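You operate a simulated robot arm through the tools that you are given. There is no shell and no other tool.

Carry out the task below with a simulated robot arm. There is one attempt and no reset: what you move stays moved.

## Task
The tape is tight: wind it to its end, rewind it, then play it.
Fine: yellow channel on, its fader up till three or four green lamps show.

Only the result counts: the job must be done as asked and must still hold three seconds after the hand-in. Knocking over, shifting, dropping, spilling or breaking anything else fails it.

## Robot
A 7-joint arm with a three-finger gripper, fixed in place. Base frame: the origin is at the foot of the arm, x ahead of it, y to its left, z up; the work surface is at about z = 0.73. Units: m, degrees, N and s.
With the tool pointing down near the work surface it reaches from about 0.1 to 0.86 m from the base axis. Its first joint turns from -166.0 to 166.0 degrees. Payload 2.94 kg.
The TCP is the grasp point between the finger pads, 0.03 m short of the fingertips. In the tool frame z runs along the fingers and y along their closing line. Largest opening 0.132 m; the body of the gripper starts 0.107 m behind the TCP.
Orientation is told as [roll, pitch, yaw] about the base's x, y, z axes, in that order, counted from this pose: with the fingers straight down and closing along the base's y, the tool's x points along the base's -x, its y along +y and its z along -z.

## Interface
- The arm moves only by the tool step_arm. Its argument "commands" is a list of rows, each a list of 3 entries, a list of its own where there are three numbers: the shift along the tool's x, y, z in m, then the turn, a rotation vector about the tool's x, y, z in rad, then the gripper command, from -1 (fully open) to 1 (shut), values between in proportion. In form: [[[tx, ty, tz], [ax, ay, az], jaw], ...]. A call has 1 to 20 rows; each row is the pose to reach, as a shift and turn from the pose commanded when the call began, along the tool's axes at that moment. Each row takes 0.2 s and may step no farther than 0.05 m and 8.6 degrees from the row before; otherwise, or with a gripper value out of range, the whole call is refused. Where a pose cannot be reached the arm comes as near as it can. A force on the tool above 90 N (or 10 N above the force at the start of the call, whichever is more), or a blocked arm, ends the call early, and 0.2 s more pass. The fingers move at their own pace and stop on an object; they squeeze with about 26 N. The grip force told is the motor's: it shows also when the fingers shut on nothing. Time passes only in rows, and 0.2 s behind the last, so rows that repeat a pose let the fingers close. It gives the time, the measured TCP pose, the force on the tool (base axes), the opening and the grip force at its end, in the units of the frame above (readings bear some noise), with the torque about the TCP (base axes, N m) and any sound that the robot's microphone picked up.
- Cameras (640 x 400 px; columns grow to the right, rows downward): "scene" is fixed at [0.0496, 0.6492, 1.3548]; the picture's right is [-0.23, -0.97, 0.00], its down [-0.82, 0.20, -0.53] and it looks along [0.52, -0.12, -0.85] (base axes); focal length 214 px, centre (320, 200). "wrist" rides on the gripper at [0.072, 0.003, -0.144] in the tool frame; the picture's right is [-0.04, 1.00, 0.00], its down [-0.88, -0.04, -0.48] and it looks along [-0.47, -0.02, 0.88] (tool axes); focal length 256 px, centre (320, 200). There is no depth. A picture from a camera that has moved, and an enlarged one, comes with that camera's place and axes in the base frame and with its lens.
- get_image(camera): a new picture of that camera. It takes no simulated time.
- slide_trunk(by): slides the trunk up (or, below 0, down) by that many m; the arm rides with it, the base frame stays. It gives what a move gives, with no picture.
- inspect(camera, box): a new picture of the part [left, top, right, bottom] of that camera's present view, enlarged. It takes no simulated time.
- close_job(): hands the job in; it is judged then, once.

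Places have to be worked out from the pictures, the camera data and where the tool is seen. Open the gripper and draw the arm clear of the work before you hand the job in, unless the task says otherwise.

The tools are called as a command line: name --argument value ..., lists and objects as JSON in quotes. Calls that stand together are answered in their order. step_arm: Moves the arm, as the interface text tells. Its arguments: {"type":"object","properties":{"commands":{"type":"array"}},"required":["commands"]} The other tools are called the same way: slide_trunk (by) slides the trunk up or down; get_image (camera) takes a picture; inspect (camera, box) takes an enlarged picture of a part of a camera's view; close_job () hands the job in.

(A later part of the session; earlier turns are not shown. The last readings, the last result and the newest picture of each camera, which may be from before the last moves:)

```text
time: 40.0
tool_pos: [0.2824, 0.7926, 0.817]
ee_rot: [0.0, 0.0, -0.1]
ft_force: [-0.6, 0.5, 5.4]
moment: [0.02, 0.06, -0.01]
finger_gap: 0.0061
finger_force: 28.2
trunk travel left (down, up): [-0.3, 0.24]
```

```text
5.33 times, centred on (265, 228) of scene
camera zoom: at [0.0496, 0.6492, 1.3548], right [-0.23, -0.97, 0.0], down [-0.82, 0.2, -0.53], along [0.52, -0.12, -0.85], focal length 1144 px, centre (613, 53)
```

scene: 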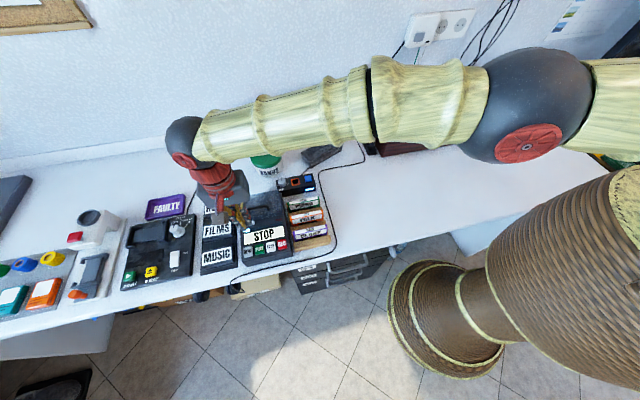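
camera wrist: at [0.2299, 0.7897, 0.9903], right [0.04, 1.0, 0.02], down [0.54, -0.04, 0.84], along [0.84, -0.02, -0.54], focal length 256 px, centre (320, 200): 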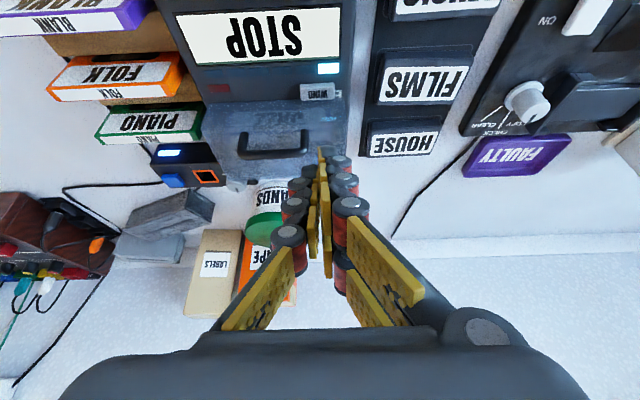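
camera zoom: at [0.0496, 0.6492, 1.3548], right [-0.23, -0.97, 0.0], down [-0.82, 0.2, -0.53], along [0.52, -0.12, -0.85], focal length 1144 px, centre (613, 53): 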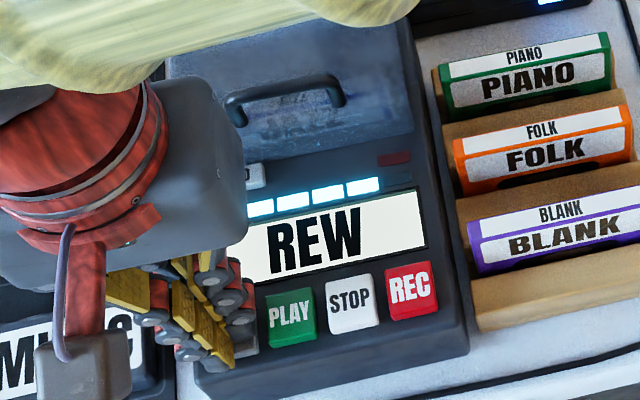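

Rewinding proceeds. Holding further.

step_arm --commands '[[[0, 0, 0], [0, 0, 0], 1], [[0, 0, 0], [0, 0, 0], 1], [[0, 0, 0], [0, 0, 0], 1], [[0, 0, 0], [0, 0, 0], 1], [[0, 0, 0], [0, 0, 0], 1], [[0, 0, 0], [0, 0, 0], 1], [[0, 0, 0], [0, 0, 0], 1], [[0, 0, 0], [0, 0, 0], 1], [[0, 0, 0], [0, 0, 0], 1], [[0, 0, 0], [0, 0, 0], 1], [[0, 0, 0], [0, 0, 0], 1], [[0, 0, 0], [0, 0, 0], 1], [[0, 0, 0], [0, 0, 0], 1], [[0, 0, 0], [0, 0, 0], 1], [[0, 0, 0], [0, 0, 0], 1], [[0, 0, 0], [0, 0, 0], 1], [[0, 0, 0], [0, 0, 0], 1], [[0, 0, 0], [0, 0, 0], 1], [[0, 0, 0], [0, 0, 0], 1], [[0, 0, 0], [0, 0, 0], 1]]'

step_arm --commands '[[[0, 0, 0], [0, 0, 0], 1], [[0, 0, 0], [0, 0, 0], 1], [[0, 0, 0], [0, 0, 0], 1], [[0, 0, 0], [0, 0, 0], 1], [[0, 0, 0], [0, 0, 0], 1], [[0, 0, 0], [0, 0, 0], 1], [[0, 0, 0], [0, 0, 0], 1], [[0, 0, 0], [0, 0, 0], 1], [[0, 0, 0], [0, 0, 0], 1], [[0, 0, 0], [0, 0, 0], 1], [[0, 0, 0], [0, 0, 0], 1], [[0, 0, 0], [0, 0, 0], 1], [[0, 0, 0], [0, 0, 0], 1], [[0, 0, 0], [0, 0, 0], 1], [[0, 0, 0], [0, 0, 0], 1], [[0, 0, 0], [0, 0, 0], 1], [[0, 0, 0], [0, 0, 0], 1], [[0, 0, 0], [0, 0, 0], 1], [[0, 0, 0], [0, 0, 0], 1], [[0, 0, 0], [0, 0, 0], 1]]'

inspect --camera "scene" --box '[215, 190, 315, 265]'

```text
time: 44.2
tool_pos: [0.281, 0.7938, 0.8161]
ee_rot: [-0.1, 0.0, 0.1]
ft_force: [0.0, -0.1, 6.3]
moment: [0.02, 0.03, 0.0]
finger_gap: 0.0059
finger_force: 28.3
trunk travel left (down, up): [-0.3, 0.24]
```

```text
time: 48.4
tool_pos: [0.2821, 0.7951, 0.8162]
ee_rot: [0.0, 0.0, 0.0]
ft_force: [0.7, 0.3, 5.2]
moment: [0.02, 0.02, 0.02]
finger_gap: 0.006
finger_force: 27.8
trunk travel left (down, up): [-0.3, 0.24]
```

```text
5.33 times, centred on (265, 228) of scene
camera zoom: at [0.0496, 0.6492, 1.3548], right [-0.23, -0.97, 0.0], down [-0.82, 0.2, -0.53], along [0.52, -0.12, -0.85], focal length 1144 px, centre (613, 53)
```

zoom: 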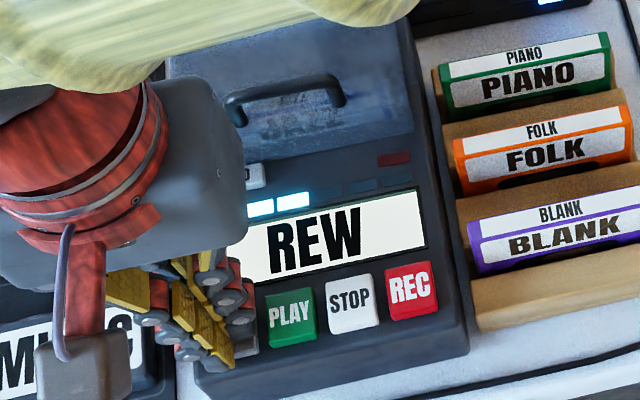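

About 3 lamps left; keep waiting roughly 8 s.

step_arm --commands '[[[0, 0, 0], [0, 0, 0], 1], [[0, 0, 0], [0, 0, 0], 1], [[0, 0, 0], [0, 0, 0], 1], [[0, 0, 0], [0, 0, 0], 1], [[0, 0, 0], [0, 0, 0], 1], [[0, 0, 0], [0, 0, 0], 1], [[0, 0, 0], [0, 0, 0], 1], [[0, 0, 0], [0, 0, 0], 1], [[0, 0, 0], [0, 0, 0], 1], [[0, 0, 0], [0, 0, 0], 1], [[0, 0, 0], [0, 0, 0], 1], [[0, 0, 0], [0, 0, 0], 1], [[0, 0, 0], [0, 0, 0], 1], [[0, 0, 0], [0, 0, 0], 1], [[0, 0, 0], [0, 0, 0], 1], [[0, 0, 0], [0, 0, 0], 1], [[0, 0, 0], [0, 0, 0], 1], [[0, 0, 0], [0, 0, 0], 1], [[0, 0, 0], [0, 0, 0], 1], [[0, 0, 0], [0, 0, 0], 1]]'

step_arm --commands '[[[0, 0, 0], [0, 0, 0], 1], [[0, 0, 0], [0, 0, 0], 1], [[0, 0, 0], [0, 0, 0], 1], [[0, 0, 0], [0, 0, 0], 1], [[0, 0, 0], [0, 0, 0], 1], [[0, 0, 0], [0, 0, 0], 1], [[0, 0, 0], [0, 0, 0], 1], [[0, 0, 0], [0, 0, 0], 1], [[0, 0, 0], [0, 0, 0], 1], [[0, 0, 0], [0, 0, 0], 1], [[0, 0, 0], [0, 0, 0], 1], [[0, 0, 0], [0, 0, 0], 1], [[0, 0, 0], [0, 0, 0], 1], [[0, 0, 0], [0, 0, 0], 1], [[0, 0, 0], [0, 0, 0], 1], [[0, 0, 0], [0, 0, 0], 1], [[0, 0, 0], [0, 0, 0], 1], [[0, 0, 0], [0, 0, 0], 1]]'

inspect --camera "scene" --box '[215, 190, 315, 265]'

```text
time: 52.6
tool_pos: [0.2827, 0.7933, 0.8174]
ee_rot: [0.0, 0.0, 0.0]
ft_force: [0.1, -0.3, 5.9]
moment: [0.0, 0.01, 0.0]
finger_gap: 0.0059
finger_force: 28.2
trunk travel left (down, up): [-0.3, 0.24]
```

```text
time: 56.4
tool_pos: [0.2827, 0.7939, 0.8181]
ee_rot: [-0.1, 0.0, -0.1]
ft_force: [-0.2, -0.1, 5.4]
moment: [0.03, -0.03, -0.01]
finger_gap: 0.0061
finger_force: 28.5
trunk travel left (down, up): [-0.3, 0.24]
```

```text
5.33 times, centred on (265, 228) of scene
camera zoom: at [0.0496, 0.6492, 1.3548], right [-0.23, -0.97, 0.0], down [-0.82, 0.2, -0.53], along [0.52, -0.12, -0.85], focal length 1144 px, centre (613, 53)
```

zoom: 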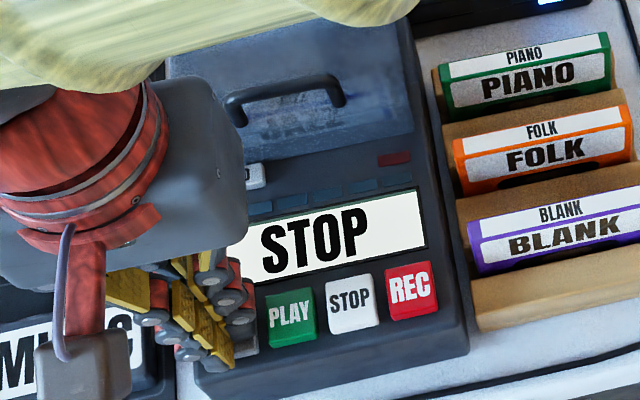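

Rewound: STOP with no lamps. Now lift and press PLAY, about 29 mm to the right.

step_arm --commands '[[[0, 0, -0.02], [0, 0, 0], 1], [[0, -0.015, -0.025], [0, 0, 0], 1], [[0, -0.0285, -0.02], [0, 0, 0], 1], [[0, -0.0285, -0.01], [0, 0, 0], 1], [[0, -0.0285, -0.004], [0, 0, 0], 1], [[0, -0.0285, -0.001], [0, 0, 0], 1], [[0, -0.0285, 0.001], [0, 0, 0], 1], [[0, -0.0285, 0.001], [0, 0, 0], 1]]'

inspect --camera "scene" --box '[215, 190, 315, 265]'

```text
time: 58.2
tool_pos: [0.2836, 0.7659, 0.8171]
ee_rot: [0.1, 0.0, 0.0]
ft_force: [1.5, -0.3, 6.7]
moment: [-0.02, -0.05, -0.04]
finger_gap: 0.0063
finger_force: 29.1
trunk travel left (down, up): [-0.3, 0.24]
heard: click
```

```text
5.33 times, centred on (265, 228) of scene
camera zoom: at [0.0496, 0.6492, 1.3548], right [-0.23, -0.97, 0.0], down [-0.82, 0.2, -0.53], along [0.52, -0.12, -0.85], focal length 1144 px, centre (613, 53)
```

zoom: 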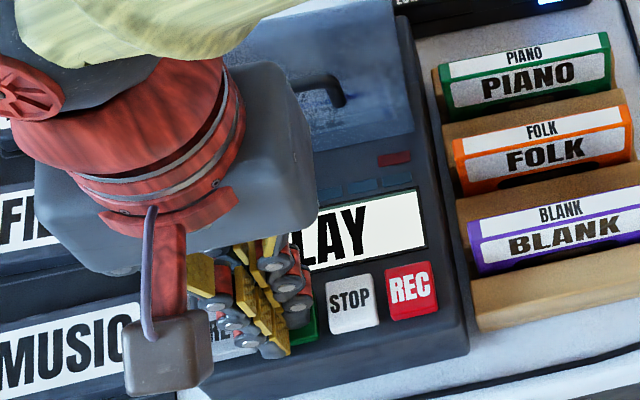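

PLAY is on. I lift straight up and check the display holds.

step_arm --commands '[[[0, 0, -0.04], [0, 0, 0], 1], [[0, 0, -0.08], [0, 0, 0], 1], [[0, -0.03, -0.115], [0, 0, 0], 1], [[0, -0.07, -0.14], [0, 0, 0], 1], [[0, -0.11, -0.16], [0, 0, 0], 1], [[0, -0.15, -0.18], [0, 0, 0], 1]]'

inspect --camera "scene" --box '[190, 160, 350, 280]'

inspect --camera "scene" --box '[350, 70, 500, 170]'

```text
time: 59.6
tool_pos: [0.2825, 0.6147, 0.9947]
ee_rot: [-0.1, 0.0, 0.0]
ft_force: [0.0, -0.9, 0.4]
moment: [0.03, -0.01, -0.03]
finger_gap: 0.0
finger_force: 28.7
trunk travel left (down, up): [-0.3, 0.24]
```

```text
3.33 times, centred on (270, 220) of scene
camera zoom: at [0.0496, 0.6492, 1.3548], right [-0.23, -0.97, 0.0], down [-0.82, 0.2, -0.53], along [0.52, -0.12, -0.85], focal length 715 px, centre (487, 133)
```

zoom: 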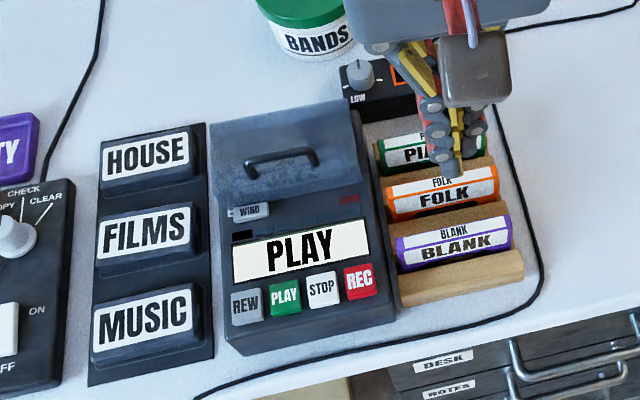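

```text
4.00 times, centred on (425, 120) of scene
camera zoom: at [0.0496, 0.6492, 1.3548], right [-0.23, -0.97, 0.0], down [-0.82, 0.2, -0.53], along [0.52, -0.12, -0.85], focal length 858 px, centre (-100, 520)
```

zoom: 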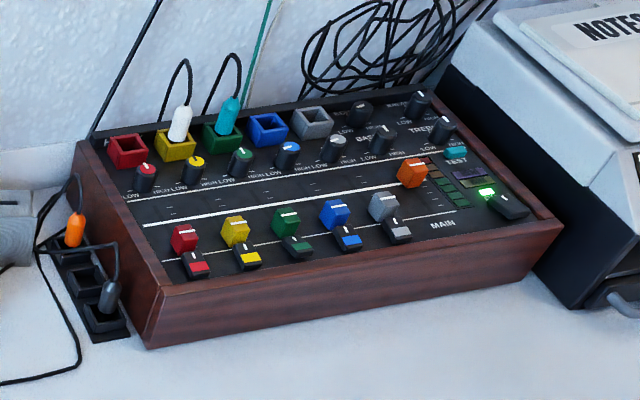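

PLAY persists. Moving across at height to view the mixer.

step_arm --commands '[[[-0.02, -0.04, -0.01], [0, 0, 0], 1], [[-0.042, -0.08, -0.02], [0, 0, 0], 1], [[-0.064, -0.12, -0.02], [0, 0, 0], 1], [[-0.086, -0.16, -0.02], [0, 0, 0], 1], [[-0.108, -0.2, -0.02], [0, 0, 0], 1], [[-0.13, -0.24, -0.02], [0, 0, 0], 1], [[-0.15, -0.28, -0.02], [0, 0, 0], 1], [[-0.17, -0.32, -0.02], [0, 0, 0], 1], [[-0.18, -0.345, -0.01], [0, 0, 0], 1], [[-0.18, -0.345, -0.01], [0, 0, 0], 1]]'

get_image --camera "wrist"

inspect --camera "scene" --box '[190, 160, 350, 280]'

```text
time: 61.8
tool_pos: [0.464, 0.27, 1.0077]
ee_rot: [-0.1, 0.0, 0.1]
ft_force: [-0.2, -0.1, -0.3]
moment: [-0.02, -0.01, 0.01]
finger_gap: 0.0003
finger_force: 28.6
trunk travel left (down, up): [-0.3, 0.24]
```

```text
taken
camera wrist: at [0.3925, 0.2737, 1.1497], right [0.04, 1.0, 0.0], down [0.88, -0.04, 0.48], along [0.47, -0.02, -0.88], focal length 256 px, centre (320, 200)
```

wrist: 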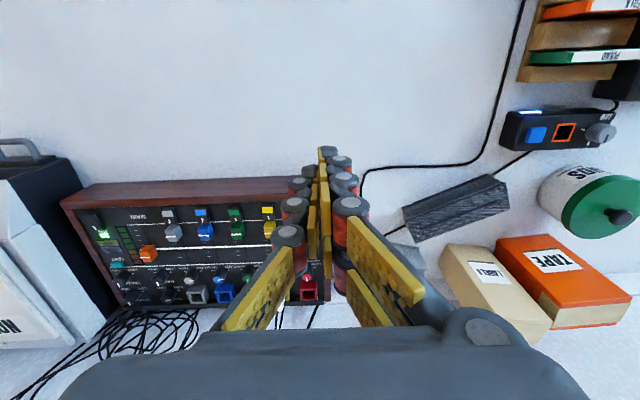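

```text
3.33 times, centred on (270, 220) of scene
camera zoom: at [0.0496, 0.6492, 1.3548], right [-0.23, -0.97, 0.0], down [-0.82, 0.2, -0.53], along [0.52, -0.12, -0.85], focal length 715 px, centre (487, 133)
```

zoom: 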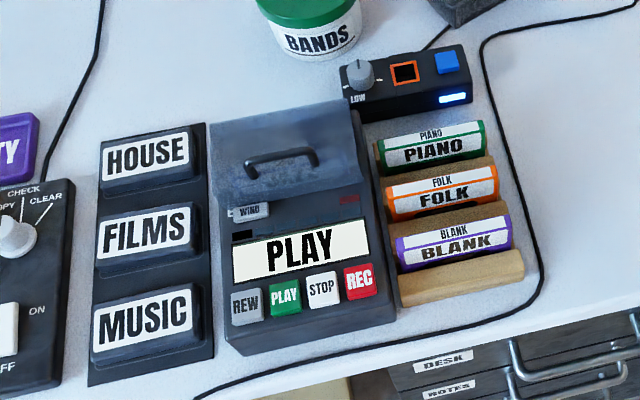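

Zooming on the mixer in this view for channel switches and faders.

inspect --camera "wrist" --box '[150, 170, 330, 282]'

inspect --camera "wrist" --box '[70, 190, 190, 290]'

inspect --camera "scene" --box '[360, 95, 440, 155]'

```text
3.56 times, centred on (240, 226) of wrist
camera zoom: at [0.3925, 0.2737, 1.1497], right [0.04, 1.0, 0.0], down [0.88, -0.04, 0.48], along [0.47, -0.02, -0.88], focal length 910 px, centre (604, 108)
```

zoom: 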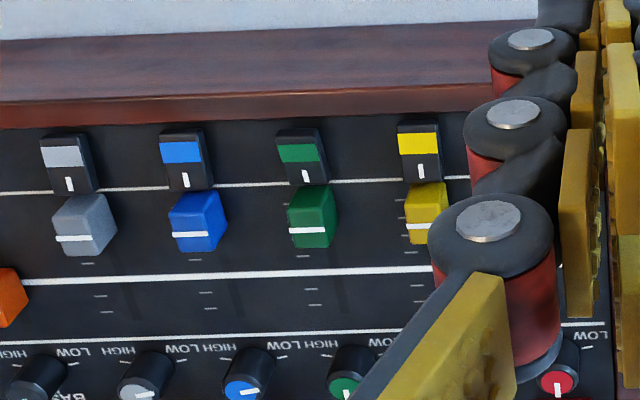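

```text
4.00 times, centred on (130, 240) of wrist
camera zoom: at [0.3925, 0.2737, 1.1497], right [0.04, 1.0, 0.0], down [0.88, -0.04, 0.48], along [0.47, -0.02, -0.88], focal length 1024 px, centre (1080, 40)
```

zoom: 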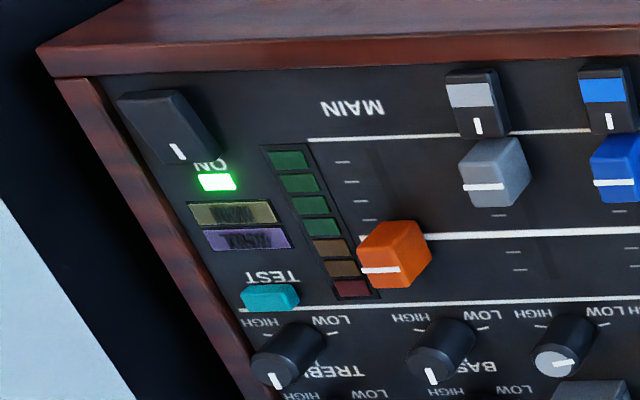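

```text
6.67 times, centred on (400, 125) of scene
camera zoom: at [0.0496, 0.6492, 1.3548], right [-0.23, -0.97, 0.0], down [-0.82, 0.2, -0.53], along [0.52, -0.12, -0.85], focal length 1430 px, centre (-213, 700)
```

zoom: 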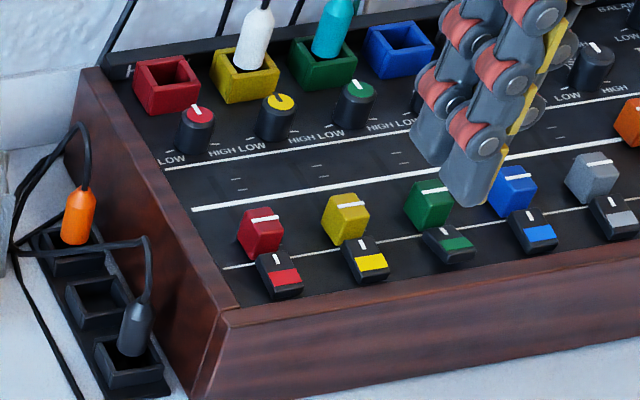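

Findings: the rockers' far (white "I") half is the ON side (green and power look pressed there, yellow isn't); the yellow rocker spans x ≈ 0.583–0.612 at y ≈ 0.184, the yellow fader cap is at (0.625, 0.186), top z ≈ 0.82. The cap crowds the rocker, so I'll first grip the cap and nudge it up. Moving above it with the fingers about 34 mm open.

step_arm --commands '[[[-0.03, -0.016, 0.01], [0, 0, 0], 0.48], [[-0.06, -0.032, 0.02], [0, 0, 0], 0.48], [[-0.09, -0.048, 0.03], [0, 0, 0], 0.48], [[-0.12, -0.063, 0.045], [0, 0, 0], 0.48], [[-0.15, -0.078, 0.06], [0, 0, 0], 0.48], [[-0.16, -0.084, 0.08], [0, 0, 0], 0.48], [[-0.16, -0.084, 0.09], [0, 0, 0], 0.48], [[-0.16, -0.084, 0.09], [0, 0, 0], 0.48]]'

get_image --camera "wrist"

inspect --camera "scene" --box '[360, 85, 440, 145]'

inspect --camera "scene" --box '[190, 160, 350, 280]'

```text
time: 63.6
tool_pos: [0.623, 0.1855, 0.9167]
ee_rot: [-0.1, 0.0, 0.0]
ft_force: [-0.3, 0.4, 0.4]
moment: [0.03, 0.0, 0.0]
finger_gap: 0.0343
finger_force: 0.1
trunk travel left (down, up): [-0.3, 0.24]
```

```text
taken
camera wrist: at [0.5505, 0.1898, 1.0601], right [0.04, 1.0, 0.0], down [0.88, -0.04, 0.48], along [0.48, -0.02, -0.88], focal length 256 px, centre (320, 200)
```

wrist: 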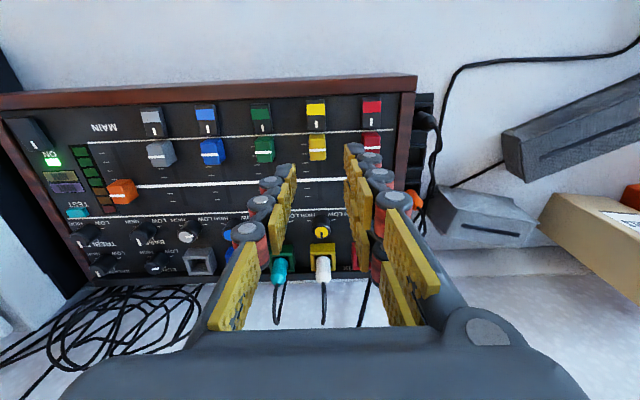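

```text
6.67 times, centred on (400, 115) of scene
camera zoom: at [0.0496, 0.6492, 1.3548], right [-0.23, -0.97, 0.0], down [-0.82, 0.2, -0.53], along [0.52, -0.12, -0.85], focal length 1430 px, centre (-213, 767)
```

zoom: 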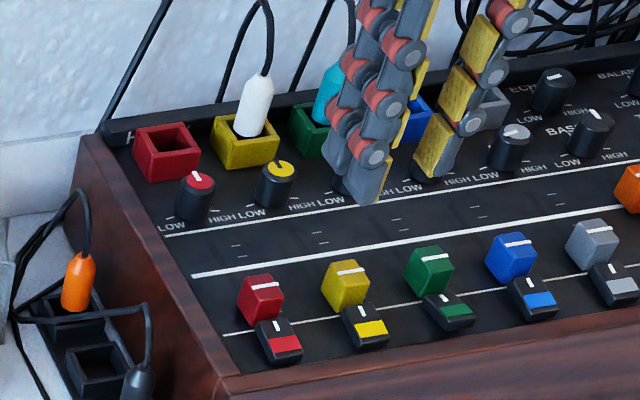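

```text
3.33 times, centred on (270, 220) of scene
camera zoom: at [0.0496, 0.6492, 1.3548], right [-0.23, -0.97, 0.0], down [-0.82, 0.2, -0.53], along [0.52, -0.12, -0.85], focal length 715 px, centre (487, 133)
```

zoom: 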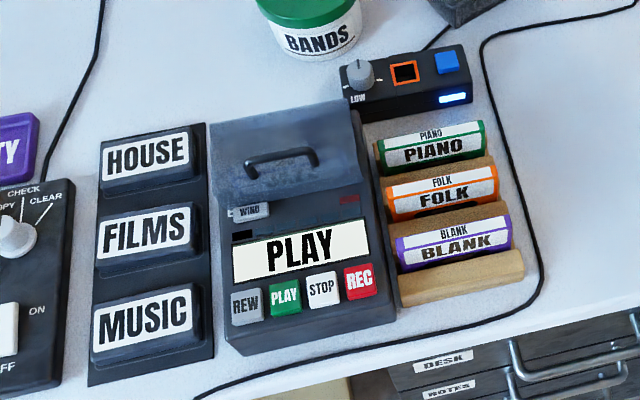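

Play is steady. Zoom in the wrist view to align over the yellow cap.

inspect --camera "wrist" --box '[240, 80, 400, 180]'

```text
4.00 times, centred on (320, 130) of wrist
camera zoom: at [0.5505, 0.1898, 1.0601], right [0.04, 1.0, 0.0], down [0.88, -0.04, 0.48], along [0.48, -0.02, -0.88], focal length 1024 px, centre (320, 480)
```

zoom: 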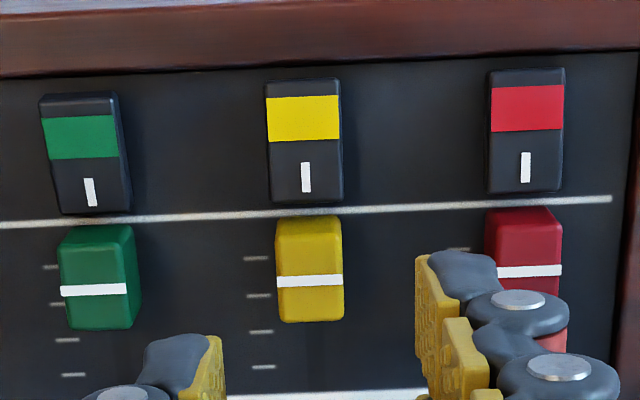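

Cap center is (0.627, 0.1845). Descending with fingers straddling it, to a tip height of ~0.807.

step_arm --commands '[[[-0.003, -0.001, 0.02], [0, 0, 0], 0.48], [[-0.003, -0.001, 0.04], [0, 0, 0], 0.48], [[-0.003, -0.001, 0.06], [0, 0, 0], 0.48], [[-0.003, -0.001, 0.072], [0, 0, 0], 0.48], [[-0.003, -0.001, 0.08], [0, 0, 0], 0.48], [[-0.003, -0.001, 0.08], [0, 0, 0], 0.48]]'

inspect --camera "wrist" --box '[240, 80, 400, 180]'

inspect --camera "scene" --box '[360, 85, 440, 145]'

```text
time: 65.0
tool_pos: [0.6245, 0.1842, 0.8358]
ee_rot: [0.0, 0.0, 0.0]
ft_force: [-0.2, 0.1, 0.3]
moment: [-0.01, 0.01, -0.03]
finger_gap: 0.0341
finger_force: 0.1
trunk travel left (down, up): [-0.3, 0.24]
```

```text
4.00 times, centred on (320, 130) of wrist
camera zoom: at [0.5526, 0.1885, 0.98], right [0.04, 1.0, 0.0], down [0.88, -0.04, 0.48], along [0.48, -0.02, -0.88], focal length 1024 px, centre (320, 480)
```

zoom: 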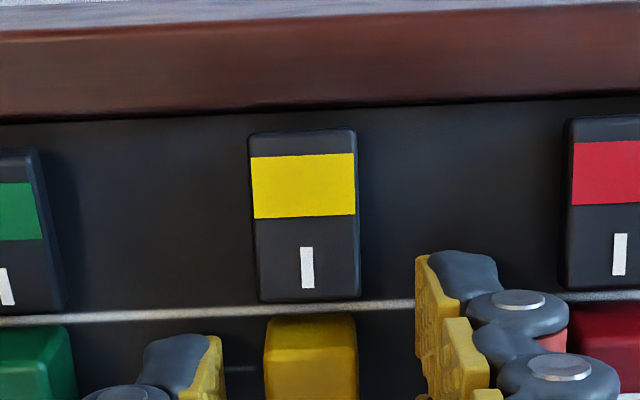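

```text
6.67 times, centred on (400, 115) of scene
camera zoom: at [0.0496, 0.6492, 1.3548], right [-0.23, -0.97, 0.0], down [-0.82, 0.2, -0.53], along [0.52, -0.12, -0.85], focal length 1430 px, centre (-213, 767)
```

zoom: 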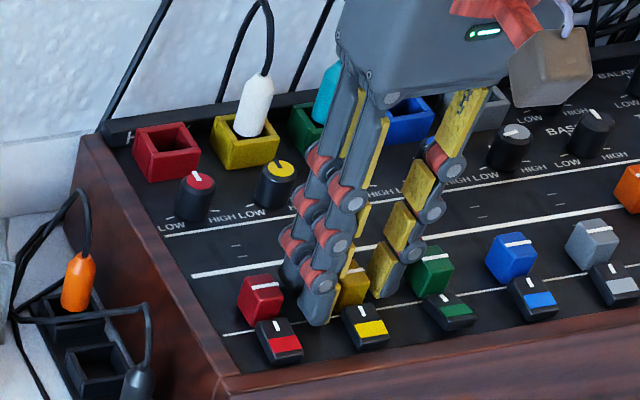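

The fingers straddle the yellow cap. Closing on it.

step_arm --commands '[[[0, 0, 0], [0, 0, 0], 0.6], [[0, 0, 0], [0, 0, 0], 0.8], [[0, 0, 0], [0, 0, 0], 0.85], [[0, 0, 0], [0, 0, 0], 0.85]]'

inspect --camera "wrist" --box '[240, 80, 400, 180]'

```text
time: 66.0
tool_pos: [0.6253, 0.1855, 0.8359]
ee_rot: [0.0, 0.0, -0.1]
ft_force: [0.5, -5.0, -0.8]
moment: [-0.13, -0.09, 0.0]
finger_gap: 0.0174
finger_force: 5.5
trunk travel left (down, up): [-0.3, 0.24]
```

```text
4.00 times, centred on (320, 130) of wrist
camera zoom: at [0.5527, 0.1879, 0.98], right [0.04, 1.0, 0.0], down [0.88, -0.04, 0.48], along [0.47, -0.02, -0.88], focal length 1024 px, centre (320, 480)
```

zoom: 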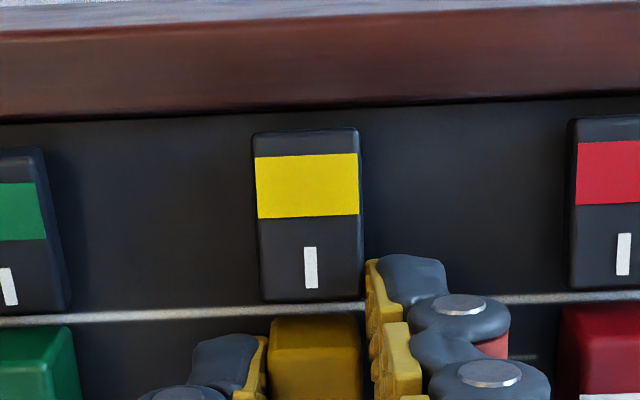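

Gripped (gap 17.4 mm). Now drag the cap +x by about 20 mm slowly.

step_arm --commands '[[[-0.004, -0.001, 0], [0, 0, 0], 0.88], [[-0.008, -0.001, 0], [0, 0, 0], 0.88], [[-0.012, -0.001, 0], [0, 0, 0], 0.88], [[-0.016, -0.001, 0], [0, 0, 0], 0.88], [[-0.02, -0.001, 0], [0, 0, 0], 0.88]]'

inspect --camera "wrist" --box '[240, 80, 400, 180]'

inspect --camera "scene" --box '[360, 85, 440, 145]'

```text
time: 67.2
tool_pos: [0.6467, 0.1845, 0.835]
ee_rot: [0.0, 0.1, 0.0]
ft_force: [-0.5, 1.7, -1.5]
moment: [0.06, -0.37, -0.06]
finger_gap: 0.0157
finger_force: 41.8
trunk travel left (down, up): [-0.3, 0.24]
```

```text
4.00 times, centred on (320, 130) of wrist
camera zoom: at [0.5733, 0.1874, 0.979], right [0.04, 1.0, 0.0], down [0.88, -0.04, 0.48], along [0.48, -0.02, -0.88], focal length 1024 px, centre (320, 480)
```

zoom: 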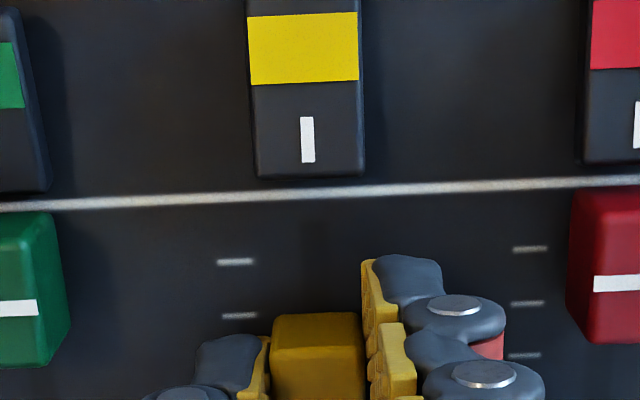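

```text
6.67 times, centred on (400, 115) of scene
camera zoom: at [0.0496, 0.6492, 1.3548], right [-0.23, -0.97, 0.0], down [-0.82, 0.2, -0.53], along [0.52, -0.12, -0.85], focal length 1430 px, centre (-213, 767)
```

zoom: 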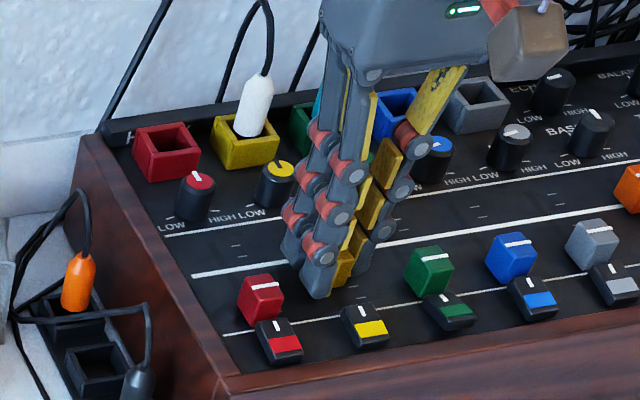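

The cap slid to x ≈ 0.648 cleanly. Release, lift, and position the single (−y side) finger over the rocker's "I" half at (0.609, 0.184), with the other pair passing between the columns.

step_arm --commands '[[[0, 0, 0], [0, 0, 0], 0.5], [[0, 0, 0], [0, 0, 0], 0.48], [[0, 0, -0.015], [0, 0, 0], 0.48], [[0, 0, -0.035], [0, 0, 0], 0.48], [[0.02, 0.006, -0.035], [0, 0, 0], 0.818], [[0.0375, 0.012, -0.035], [0, 0, 0], 0.818], [[0.0375, 0.012, -0.02], [0, 0, 0], 0.818], [[0.0375, 0.012, -0.012], [0, 0, 0], 0.818]]'

inspect --camera "wrist" --box '[240, 80, 400, 180]'

inspect --camera "scene" --box '[360, 85, 440, 145]'

```text
time: 69.0
tool_pos: [0.6077, 0.1952, 0.8475]
ee_rot: [0.0, -0.1, -0.1]
ft_force: [0.5, -1.1, 0.4]
moment: [-0.03, 0.02, 0.01]
finger_gap: 0.012
finger_force: 0.0
trunk travel left (down, up): [-0.3, 0.24]
```

```text
4.00 times, centred on (320, 130) of wrist
camera zoom: at [0.5358, 0.1988, 0.9916], right [0.04, 1.0, 0.0], down [0.88, -0.04, 0.48], along [0.47, -0.02, -0.88], focal length 1024 px, centre (320, 480)
```

zoom: 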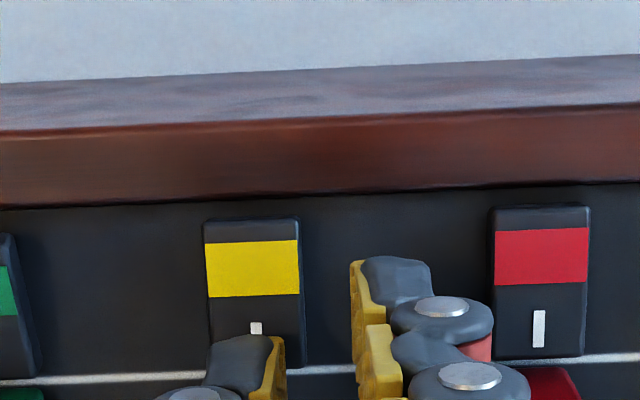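

```text
6.67 times, centred on (400, 115) of scene
camera zoom: at [0.0496, 0.6492, 1.3548], right [-0.23, -0.97, 0.0], down [-0.82, 0.2, -0.53], along [0.52, -0.12, -0.85], focal length 1430 px, centre (-213, 767)
```

zoom: 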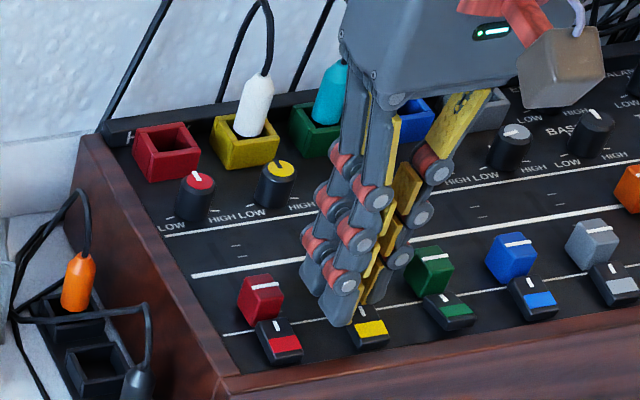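

The single finger is above the "I" half. Press down in 2–3 mm steps.

step_arm --commands '[[[0, 0, 0.004], [0, 0, 0], 0.818], [[0, 0, 0.008], [0, 0, 0], 0.818], [[0, 0, 0.011], [0, 0, 0], 0.818], [[0, 0, 0.013], [0, 0, 0], 0.818]]'

inspect --camera "wrist" --box '[240, 80, 400, 180]'

```text
time: 70.0
tool_pos: [0.6086, 0.1948, 0.838]
ee_rot: [0.1, -0.3, 0.0]
ft_force: [-1.9, -5.2, 29.1]
moment: [-0.5, 0.33, -0.09]
finger_gap: 0.0115
finger_force: 0.1
trunk travel left (down, up): [-0.3, 0.24]
```

```text
4.00 times, centred on (320, 130) of wrist
camera zoom: at [0.5357, 0.1983, 0.9816], right [0.04, 1.0, 0.0], down [0.88, -0.04, 0.48], along [0.48, -0.02, -0.88], focal length 1024 px, centre (320, 480)
```

zoom: 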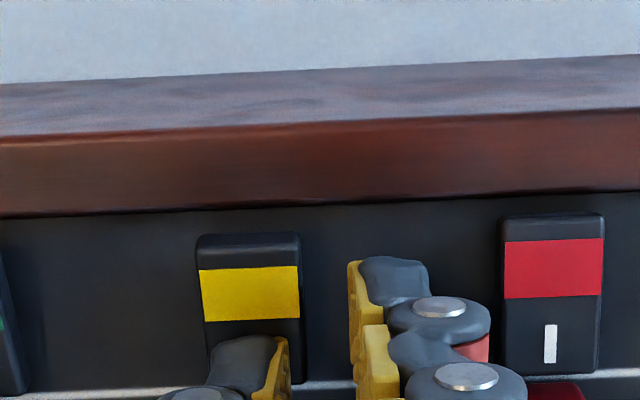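

There's 29 N and the yellow rocker's near end looks raised compared with red's. Check the meter and lift slightly to see whether it stays.

step_arm --commands '[[[0, 0, 0.002], [0, 0, 0], 0.818], [[0, 0, 0.003], [0, 0, 0], 0.818], [[0, 0, -0.01], [0, 0, 0], 0.818], [[0, 0, -0.03], [0, 0, 0], 0.818]]'

get_image --camera "wrist"

inspect --camera "scene" --box '[370, 85, 490, 145]'

inspect --camera "wrist" --box '[180, 80, 400, 180]'

```text
time: 71.0
tool_pos: [0.6048, 0.1949, 0.8616]
ee_rot: [-0.1, 0.3, 0.0]
ft_force: [-0.3, 0.4, -0.7]
moment: [-0.02, 0.01, 0.01]
finger_gap: 0.0121
finger_force: 0.1
trunk travel left (down, up): [-0.3, 0.24]
```

```text
taken
camera wrist: at [0.5335, 0.1986, 1.0061], right [0.04, 1.0, 0.0], down [0.88, -0.04, 0.47], along [0.47, -0.02, -0.88], focal length 256 px, centre (320, 200)
```

wrist: 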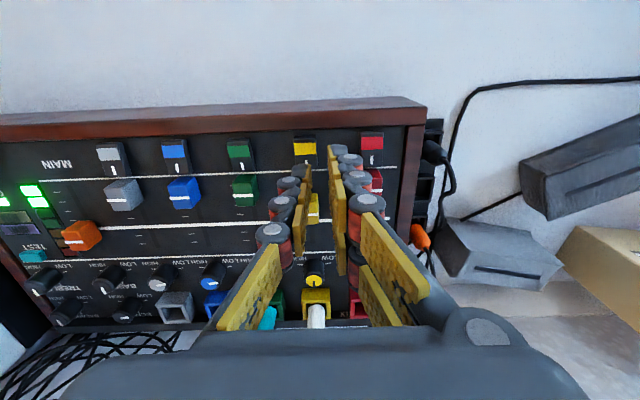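

```text
5.33 times, centred on (430, 115) of scene
camera zoom: at [0.0496, 0.6492, 1.3548], right [-0.23, -0.97, 0.0], down [-0.82, 0.2, -0.53], along [0.52, -0.12, -0.85], focal length 1144 px, centre (-267, 653)
```

zoom: 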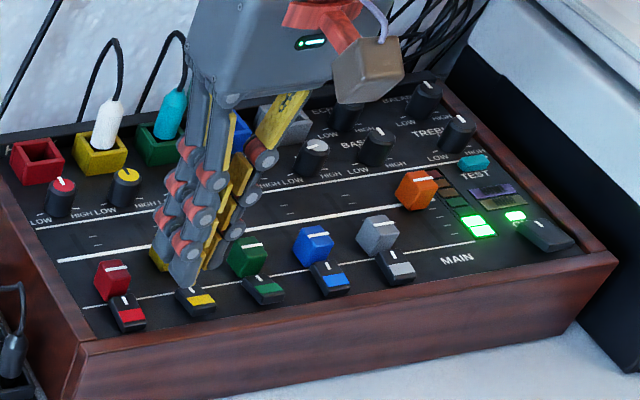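

```text
2.91 times, centred on (290, 130) of wrist
camera zoom: at [0.5335, 0.1986, 1.0061], right [0.04, 1.0, 0.0], down [0.88, -0.04, 0.47], along [0.47, -0.02, -0.88], focal length 745 px, centre (407, 404)
```

zoom: 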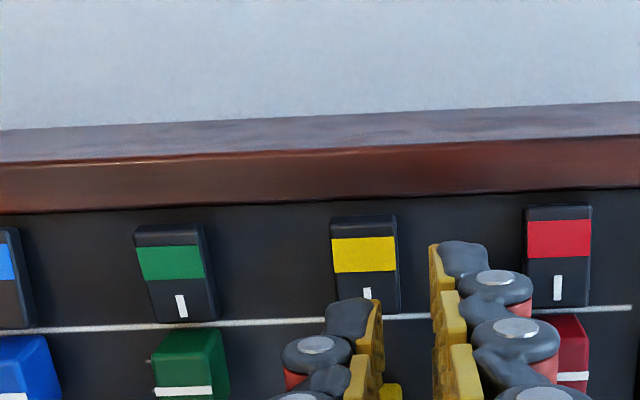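

The rocker is on, and the meter lights up – about two green lamps. Zoom on the meter.

inspect --camera "wrist" --box '[0, 160, 110, 270]'

inspect --camera "scene" --box '[435, 95, 485, 140]'

```text
3.64 times, centred on (55, 215) of wrist
camera zoom: at [0.5335, 0.1986, 1.0061], right [0.04, 1.0, 0.0], down [0.88, -0.04, 0.47], along [0.47, -0.02, -0.88], focal length 931 px, centre (1284, 146)
```

zoom: 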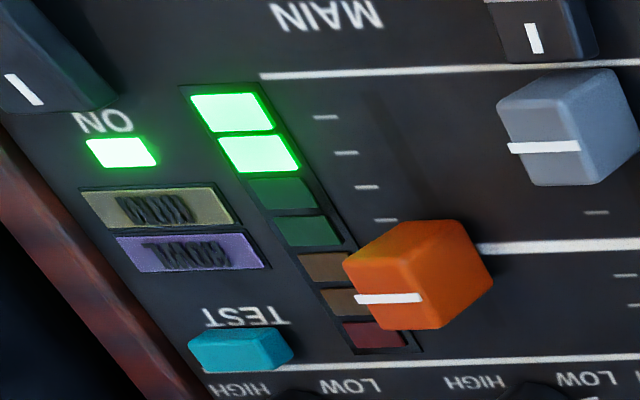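

```text
8.89 times, centred on (460, 118) of scene
camera zoom: at [0.0496, 0.6492, 1.3548], right [-0.23, -0.97, 0.0], down [-0.82, 0.2, -0.53], along [0.52, -0.12, -0.85], focal length 1906 px, centre (-924, 933)
```

zoom: 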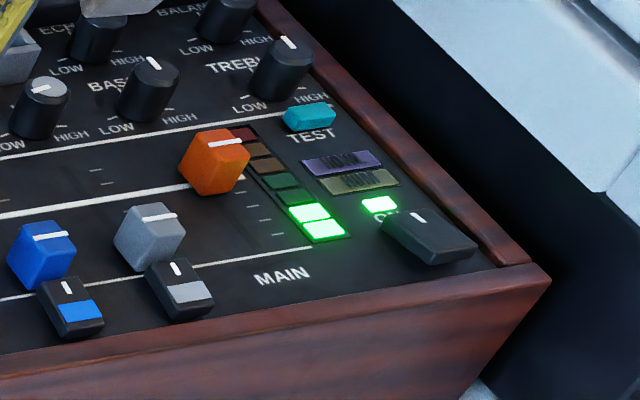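

Two green lamps now; I need one or two more. Go back over the cap with fingers opened to 34 mm and descend around it.

step_arm --commands '[[[0, 0, -0.015], [0, 0, 0], 0.48], [[-0.02, -0.006, -0.015], [0, 0, 0], 0.48], [[-0.039, -0.011, -0.015], [0, 0, 0], 0.48], [[-0.039, -0.011, -0.015], [0, 0, 0], 0.48], [[-0.039, -0.011, 0.01], [0, 0, 0], 0.48], [[-0.039, -0.011, 0.028], [0, 0, 0], 0.48], [[-0.039, -0.011, 0.028], [0, 0, 0], 0.48]]'

inspect --camera "wrist" --box '[240, 80, 400, 180]'

inspect --camera "scene" --box '[370, 85, 490, 145]'

```text
time: 72.6
tool_pos: [0.6455, 0.1869, 0.8361]
ee_rot: [0.0, 0.0, -0.1]
ft_force: [0.1, 0.6, 0.3]
moment: [0.01, -0.03, 0.0]
finger_gap: 0.0341
finger_force: 0.0
trunk travel left (down, up): [-0.3, 0.24]
```

```text
4.00 times, centred on (320, 130) of wrist
camera zoom: at [0.5738, 0.1888, 0.9798], right [0.04, 1.0, 0.0], down [0.88, -0.04, 0.48], along [0.47, -0.02, -0.88], focal length 1024 px, centre (320, 480)
```

zoom: 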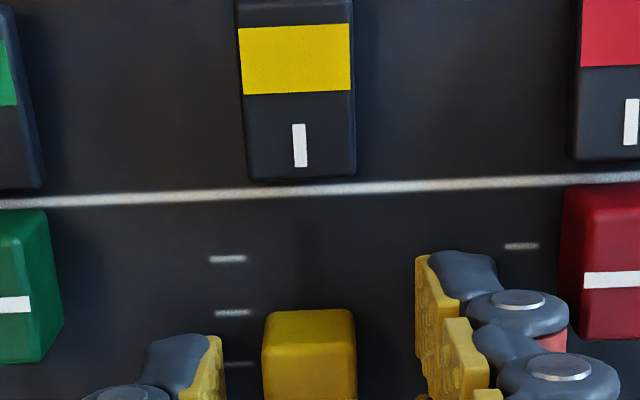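

```text
5.33 times, centred on (430, 115) of scene
camera zoom: at [0.0496, 0.6492, 1.3548], right [-0.23, -0.97, 0.0], down [-0.82, 0.2, -0.53], along [0.52, -0.12, -0.85], focal length 1144 px, centre (-267, 653)
```

zoom: 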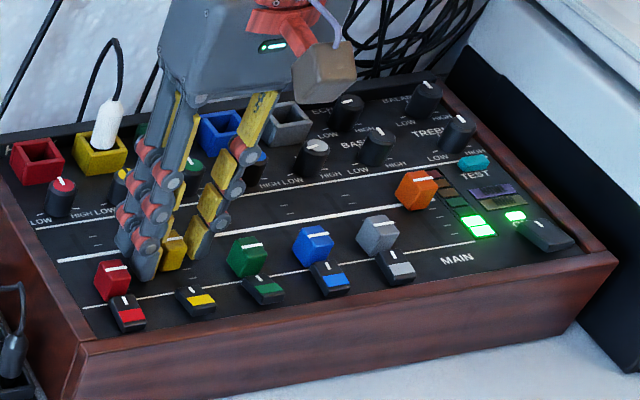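

Aligned around the cap, two lamps on. Close and drag up by 8 mm in small steps.

step_arm --commands '[[[0, 0, 0], [0, 0, 0], 0.6], [[0, -0.001, 0], [0, 0, 0], 0.8], [[0, -0.001, 0], [0, 0, 0], 0.88], [[0, -0.001, 0], [0, 0, 0], 0.88], [[-0.004, -0.001, 0], [0, 0, 0], 0.88], [[-0.008, -0.001, 0], [0, 0, 0], 0.88], [[-0.008, -0.001, 0], [0, 0, 0], 0.88]]'

inspect --camera "scene" --box '[370, 85, 490, 145]'

```text
time: 74.2
tool_pos: [0.6538, 0.1834, 0.8358]
ee_rot: [0.0, 0.1, 0.0]
ft_force: [-0.9, -4.7, -9.3]
moment: [-0.18, -0.06, 0.01]
finger_gap: 0.0153
finger_force: 41.4
trunk travel left (down, up): [-0.3, 0.24]
```

```text
5.33 times, centred on (430, 115) of scene
camera zoom: at [0.0496, 0.6492, 1.3548], right [-0.23, -0.97, 0.0], down [-0.82, 0.2, -0.53], along [0.52, -0.12, -0.85], focal length 1144 px, centre (-267, 653)
```

zoom: 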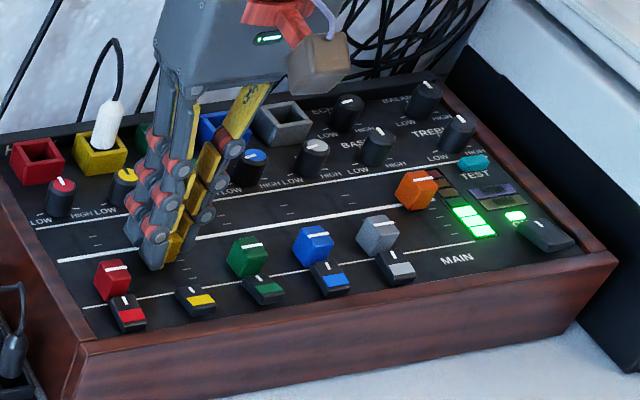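

Three green lamps now. I nudge 4 mm further for margin and look again.

step_arm --commands '[[[-0.002, 0, 0], [0, 0, 0], 0.88], [[-0.004, 0, 0], [0, 0, 0], 0.88], [[-0.004, 0, 0], [0, 0, 0], 0.88]]'

inspect --camera "scene" --box '[370, 85, 490, 145]'

```text
time: 75.0
tool_pos: [0.6585, 0.1842, 0.8357]
ee_rot: [0.0, 0.2, 0.0]
ft_force: [-0.7, -7.1, -8.9]
moment: [-0.23, 0.28, 0.0]
finger_gap: 0.0158
finger_force: 41.9
trunk travel left (down, up): [-0.3, 0.24]
```

```text
5.33 times, centred on (430, 115) of scene
camera zoom: at [0.0496, 0.6492, 1.3548], right [-0.23, -0.97, 0.0], down [-0.82, 0.2, -0.53], along [0.52, -0.12, -0.85], focal length 1144 px, centre (-267, 653)
```

zoom: 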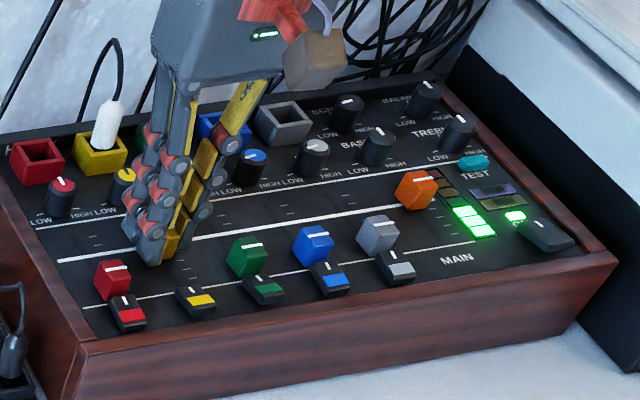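

Still three, well inside the band. Release, lift straight up and draw the arm back with the gripper opened.

step_arm --commands '[[[0, 0, 0], [0, 0, 0], 0.6], [[0, 0, 0], [0, 0, 0], 0.48], [[0, 0, 0], [0, 0, 0], 0.48], [[0, 0, -0.02], [0, 0, 0], 0.48], [[0, 0, -0.05], [0, 0, 0], 0.48], [[0, 0, -0.09], [0, 0, 0], 0.48], [[0, 0, -0.13], [0, 0, 0], 0.2], [[0.04, 0.02, -0.15], [0, 0, 0], -0.2], [[0.08, 0.04, -0.16], [0, 0, 0], -0.6], [[0.12, 0.06, -0.17], [0, 0, 0], -1], [[0.16, 0.08, -0.17], [0, 0, 0], -1], [[0.2, 0.1, -0.17], [0, 0, 0], -1], [[0.2, 0.1, -0.17], [0, 0, 0], -1]]'

get_image --camera "scene"

inspect --camera "scene" --box '[350, 80, 490, 160]'

inspect --camera "scene" --box '[190, 160, 350, 280]'

inspect --camera "scene" --box '[435, 95, 485, 140]'

```text
time: 77.8
tool_pos: [0.4583, 0.2857, 1.0054]
ee_rot: [0.0, -0.1, 0.1]
ft_force: [1.2, 0.2, -0.6]
moment: [0.0, 0.0, 0.01]
finger_gap: 0.1318
finger_force: 0.1
trunk travel left (down, up): [-0.3, 0.24]
```

```text
taken
```

scene: 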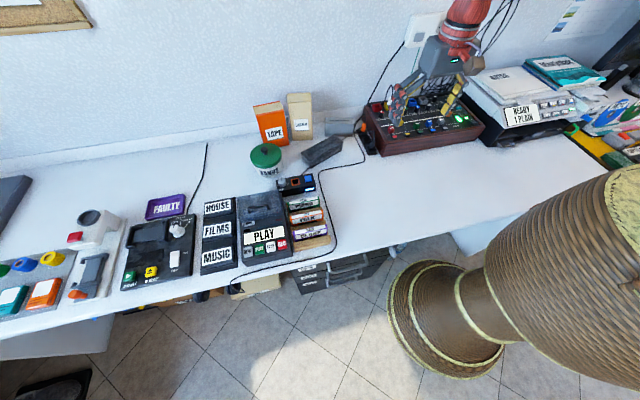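

```text
4.57 times, centred on (420, 120) of scene
camera zoom: at [0.0496, 0.6492, 1.3548], right [-0.23, -0.97, 0.0], down [-0.82, 0.2, -0.53], along [0.52, -0.12, -0.85], focal length 980 px, centre (-137, 566)
```

zoom: 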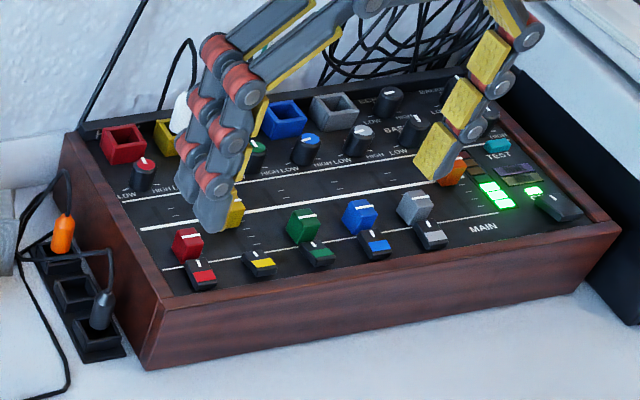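

```text
3.33 times, centred on (270, 220) of scene
camera zoom: at [0.0496, 0.6492, 1.3548], right [-0.23, -0.97, 0.0], down [-0.82, 0.2, -0.53], along [0.52, -0.12, -0.85], focal length 715 px, centre (487, 133)
```

zoom: 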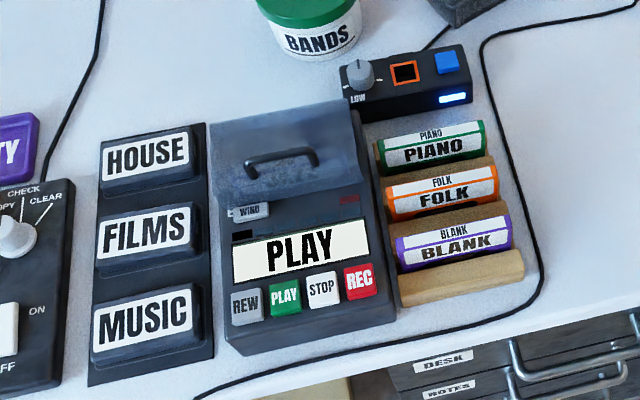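

```text
8.89 times, centred on (460, 118) of scene
camera zoom: at [0.0496, 0.6492, 1.3548], right [-0.23, -0.97, 0.0], down [-0.82, 0.2, -0.53], along [0.52, -0.12, -0.85], focal length 1906 px, centre (-924, 933)
```

zoom: 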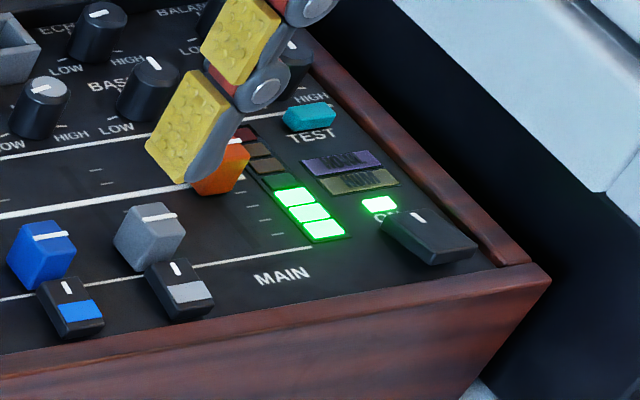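

Three green lamps hold and PLAY continues. One last check of the deck's lamp row and of the yellow channel before handing in.

inspect --camera "scene" --box '[235, 205, 295, 250]'

inspect --camera "wrist" --box '[100, 160, 340, 310]'

```text
8.89 times, centred on (265, 228) of scene
camera zoom: at [0.0496, 0.6492, 1.3548], right [-0.23, -0.97, 0.0], down [-0.82, 0.2, -0.53], along [0.52, -0.12, -0.85], focal length 1906 px, centre (809, -44)
```

zoom: 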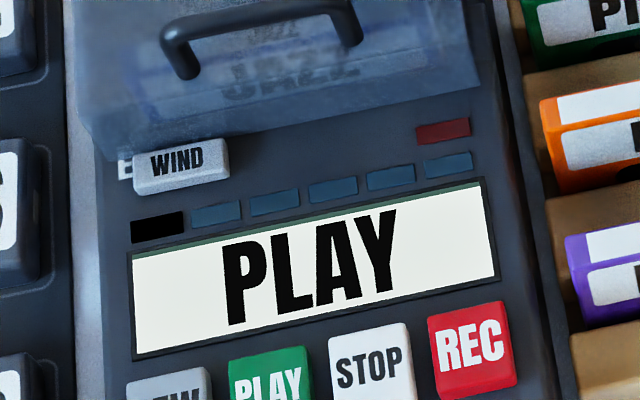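

```text
2.67 times, centred on (220, 235) of wrist
camera zoom: at [0.3862, 0.2887, 1.1485], right [0.04, 1.0, 0.0], down [0.88, -0.04, 0.48], along [0.48, -0.02, -0.88], focal length 683 px, centre (587, 107)
```

zoom: 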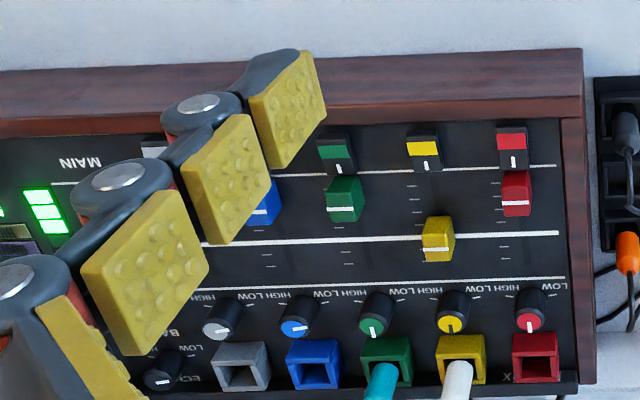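

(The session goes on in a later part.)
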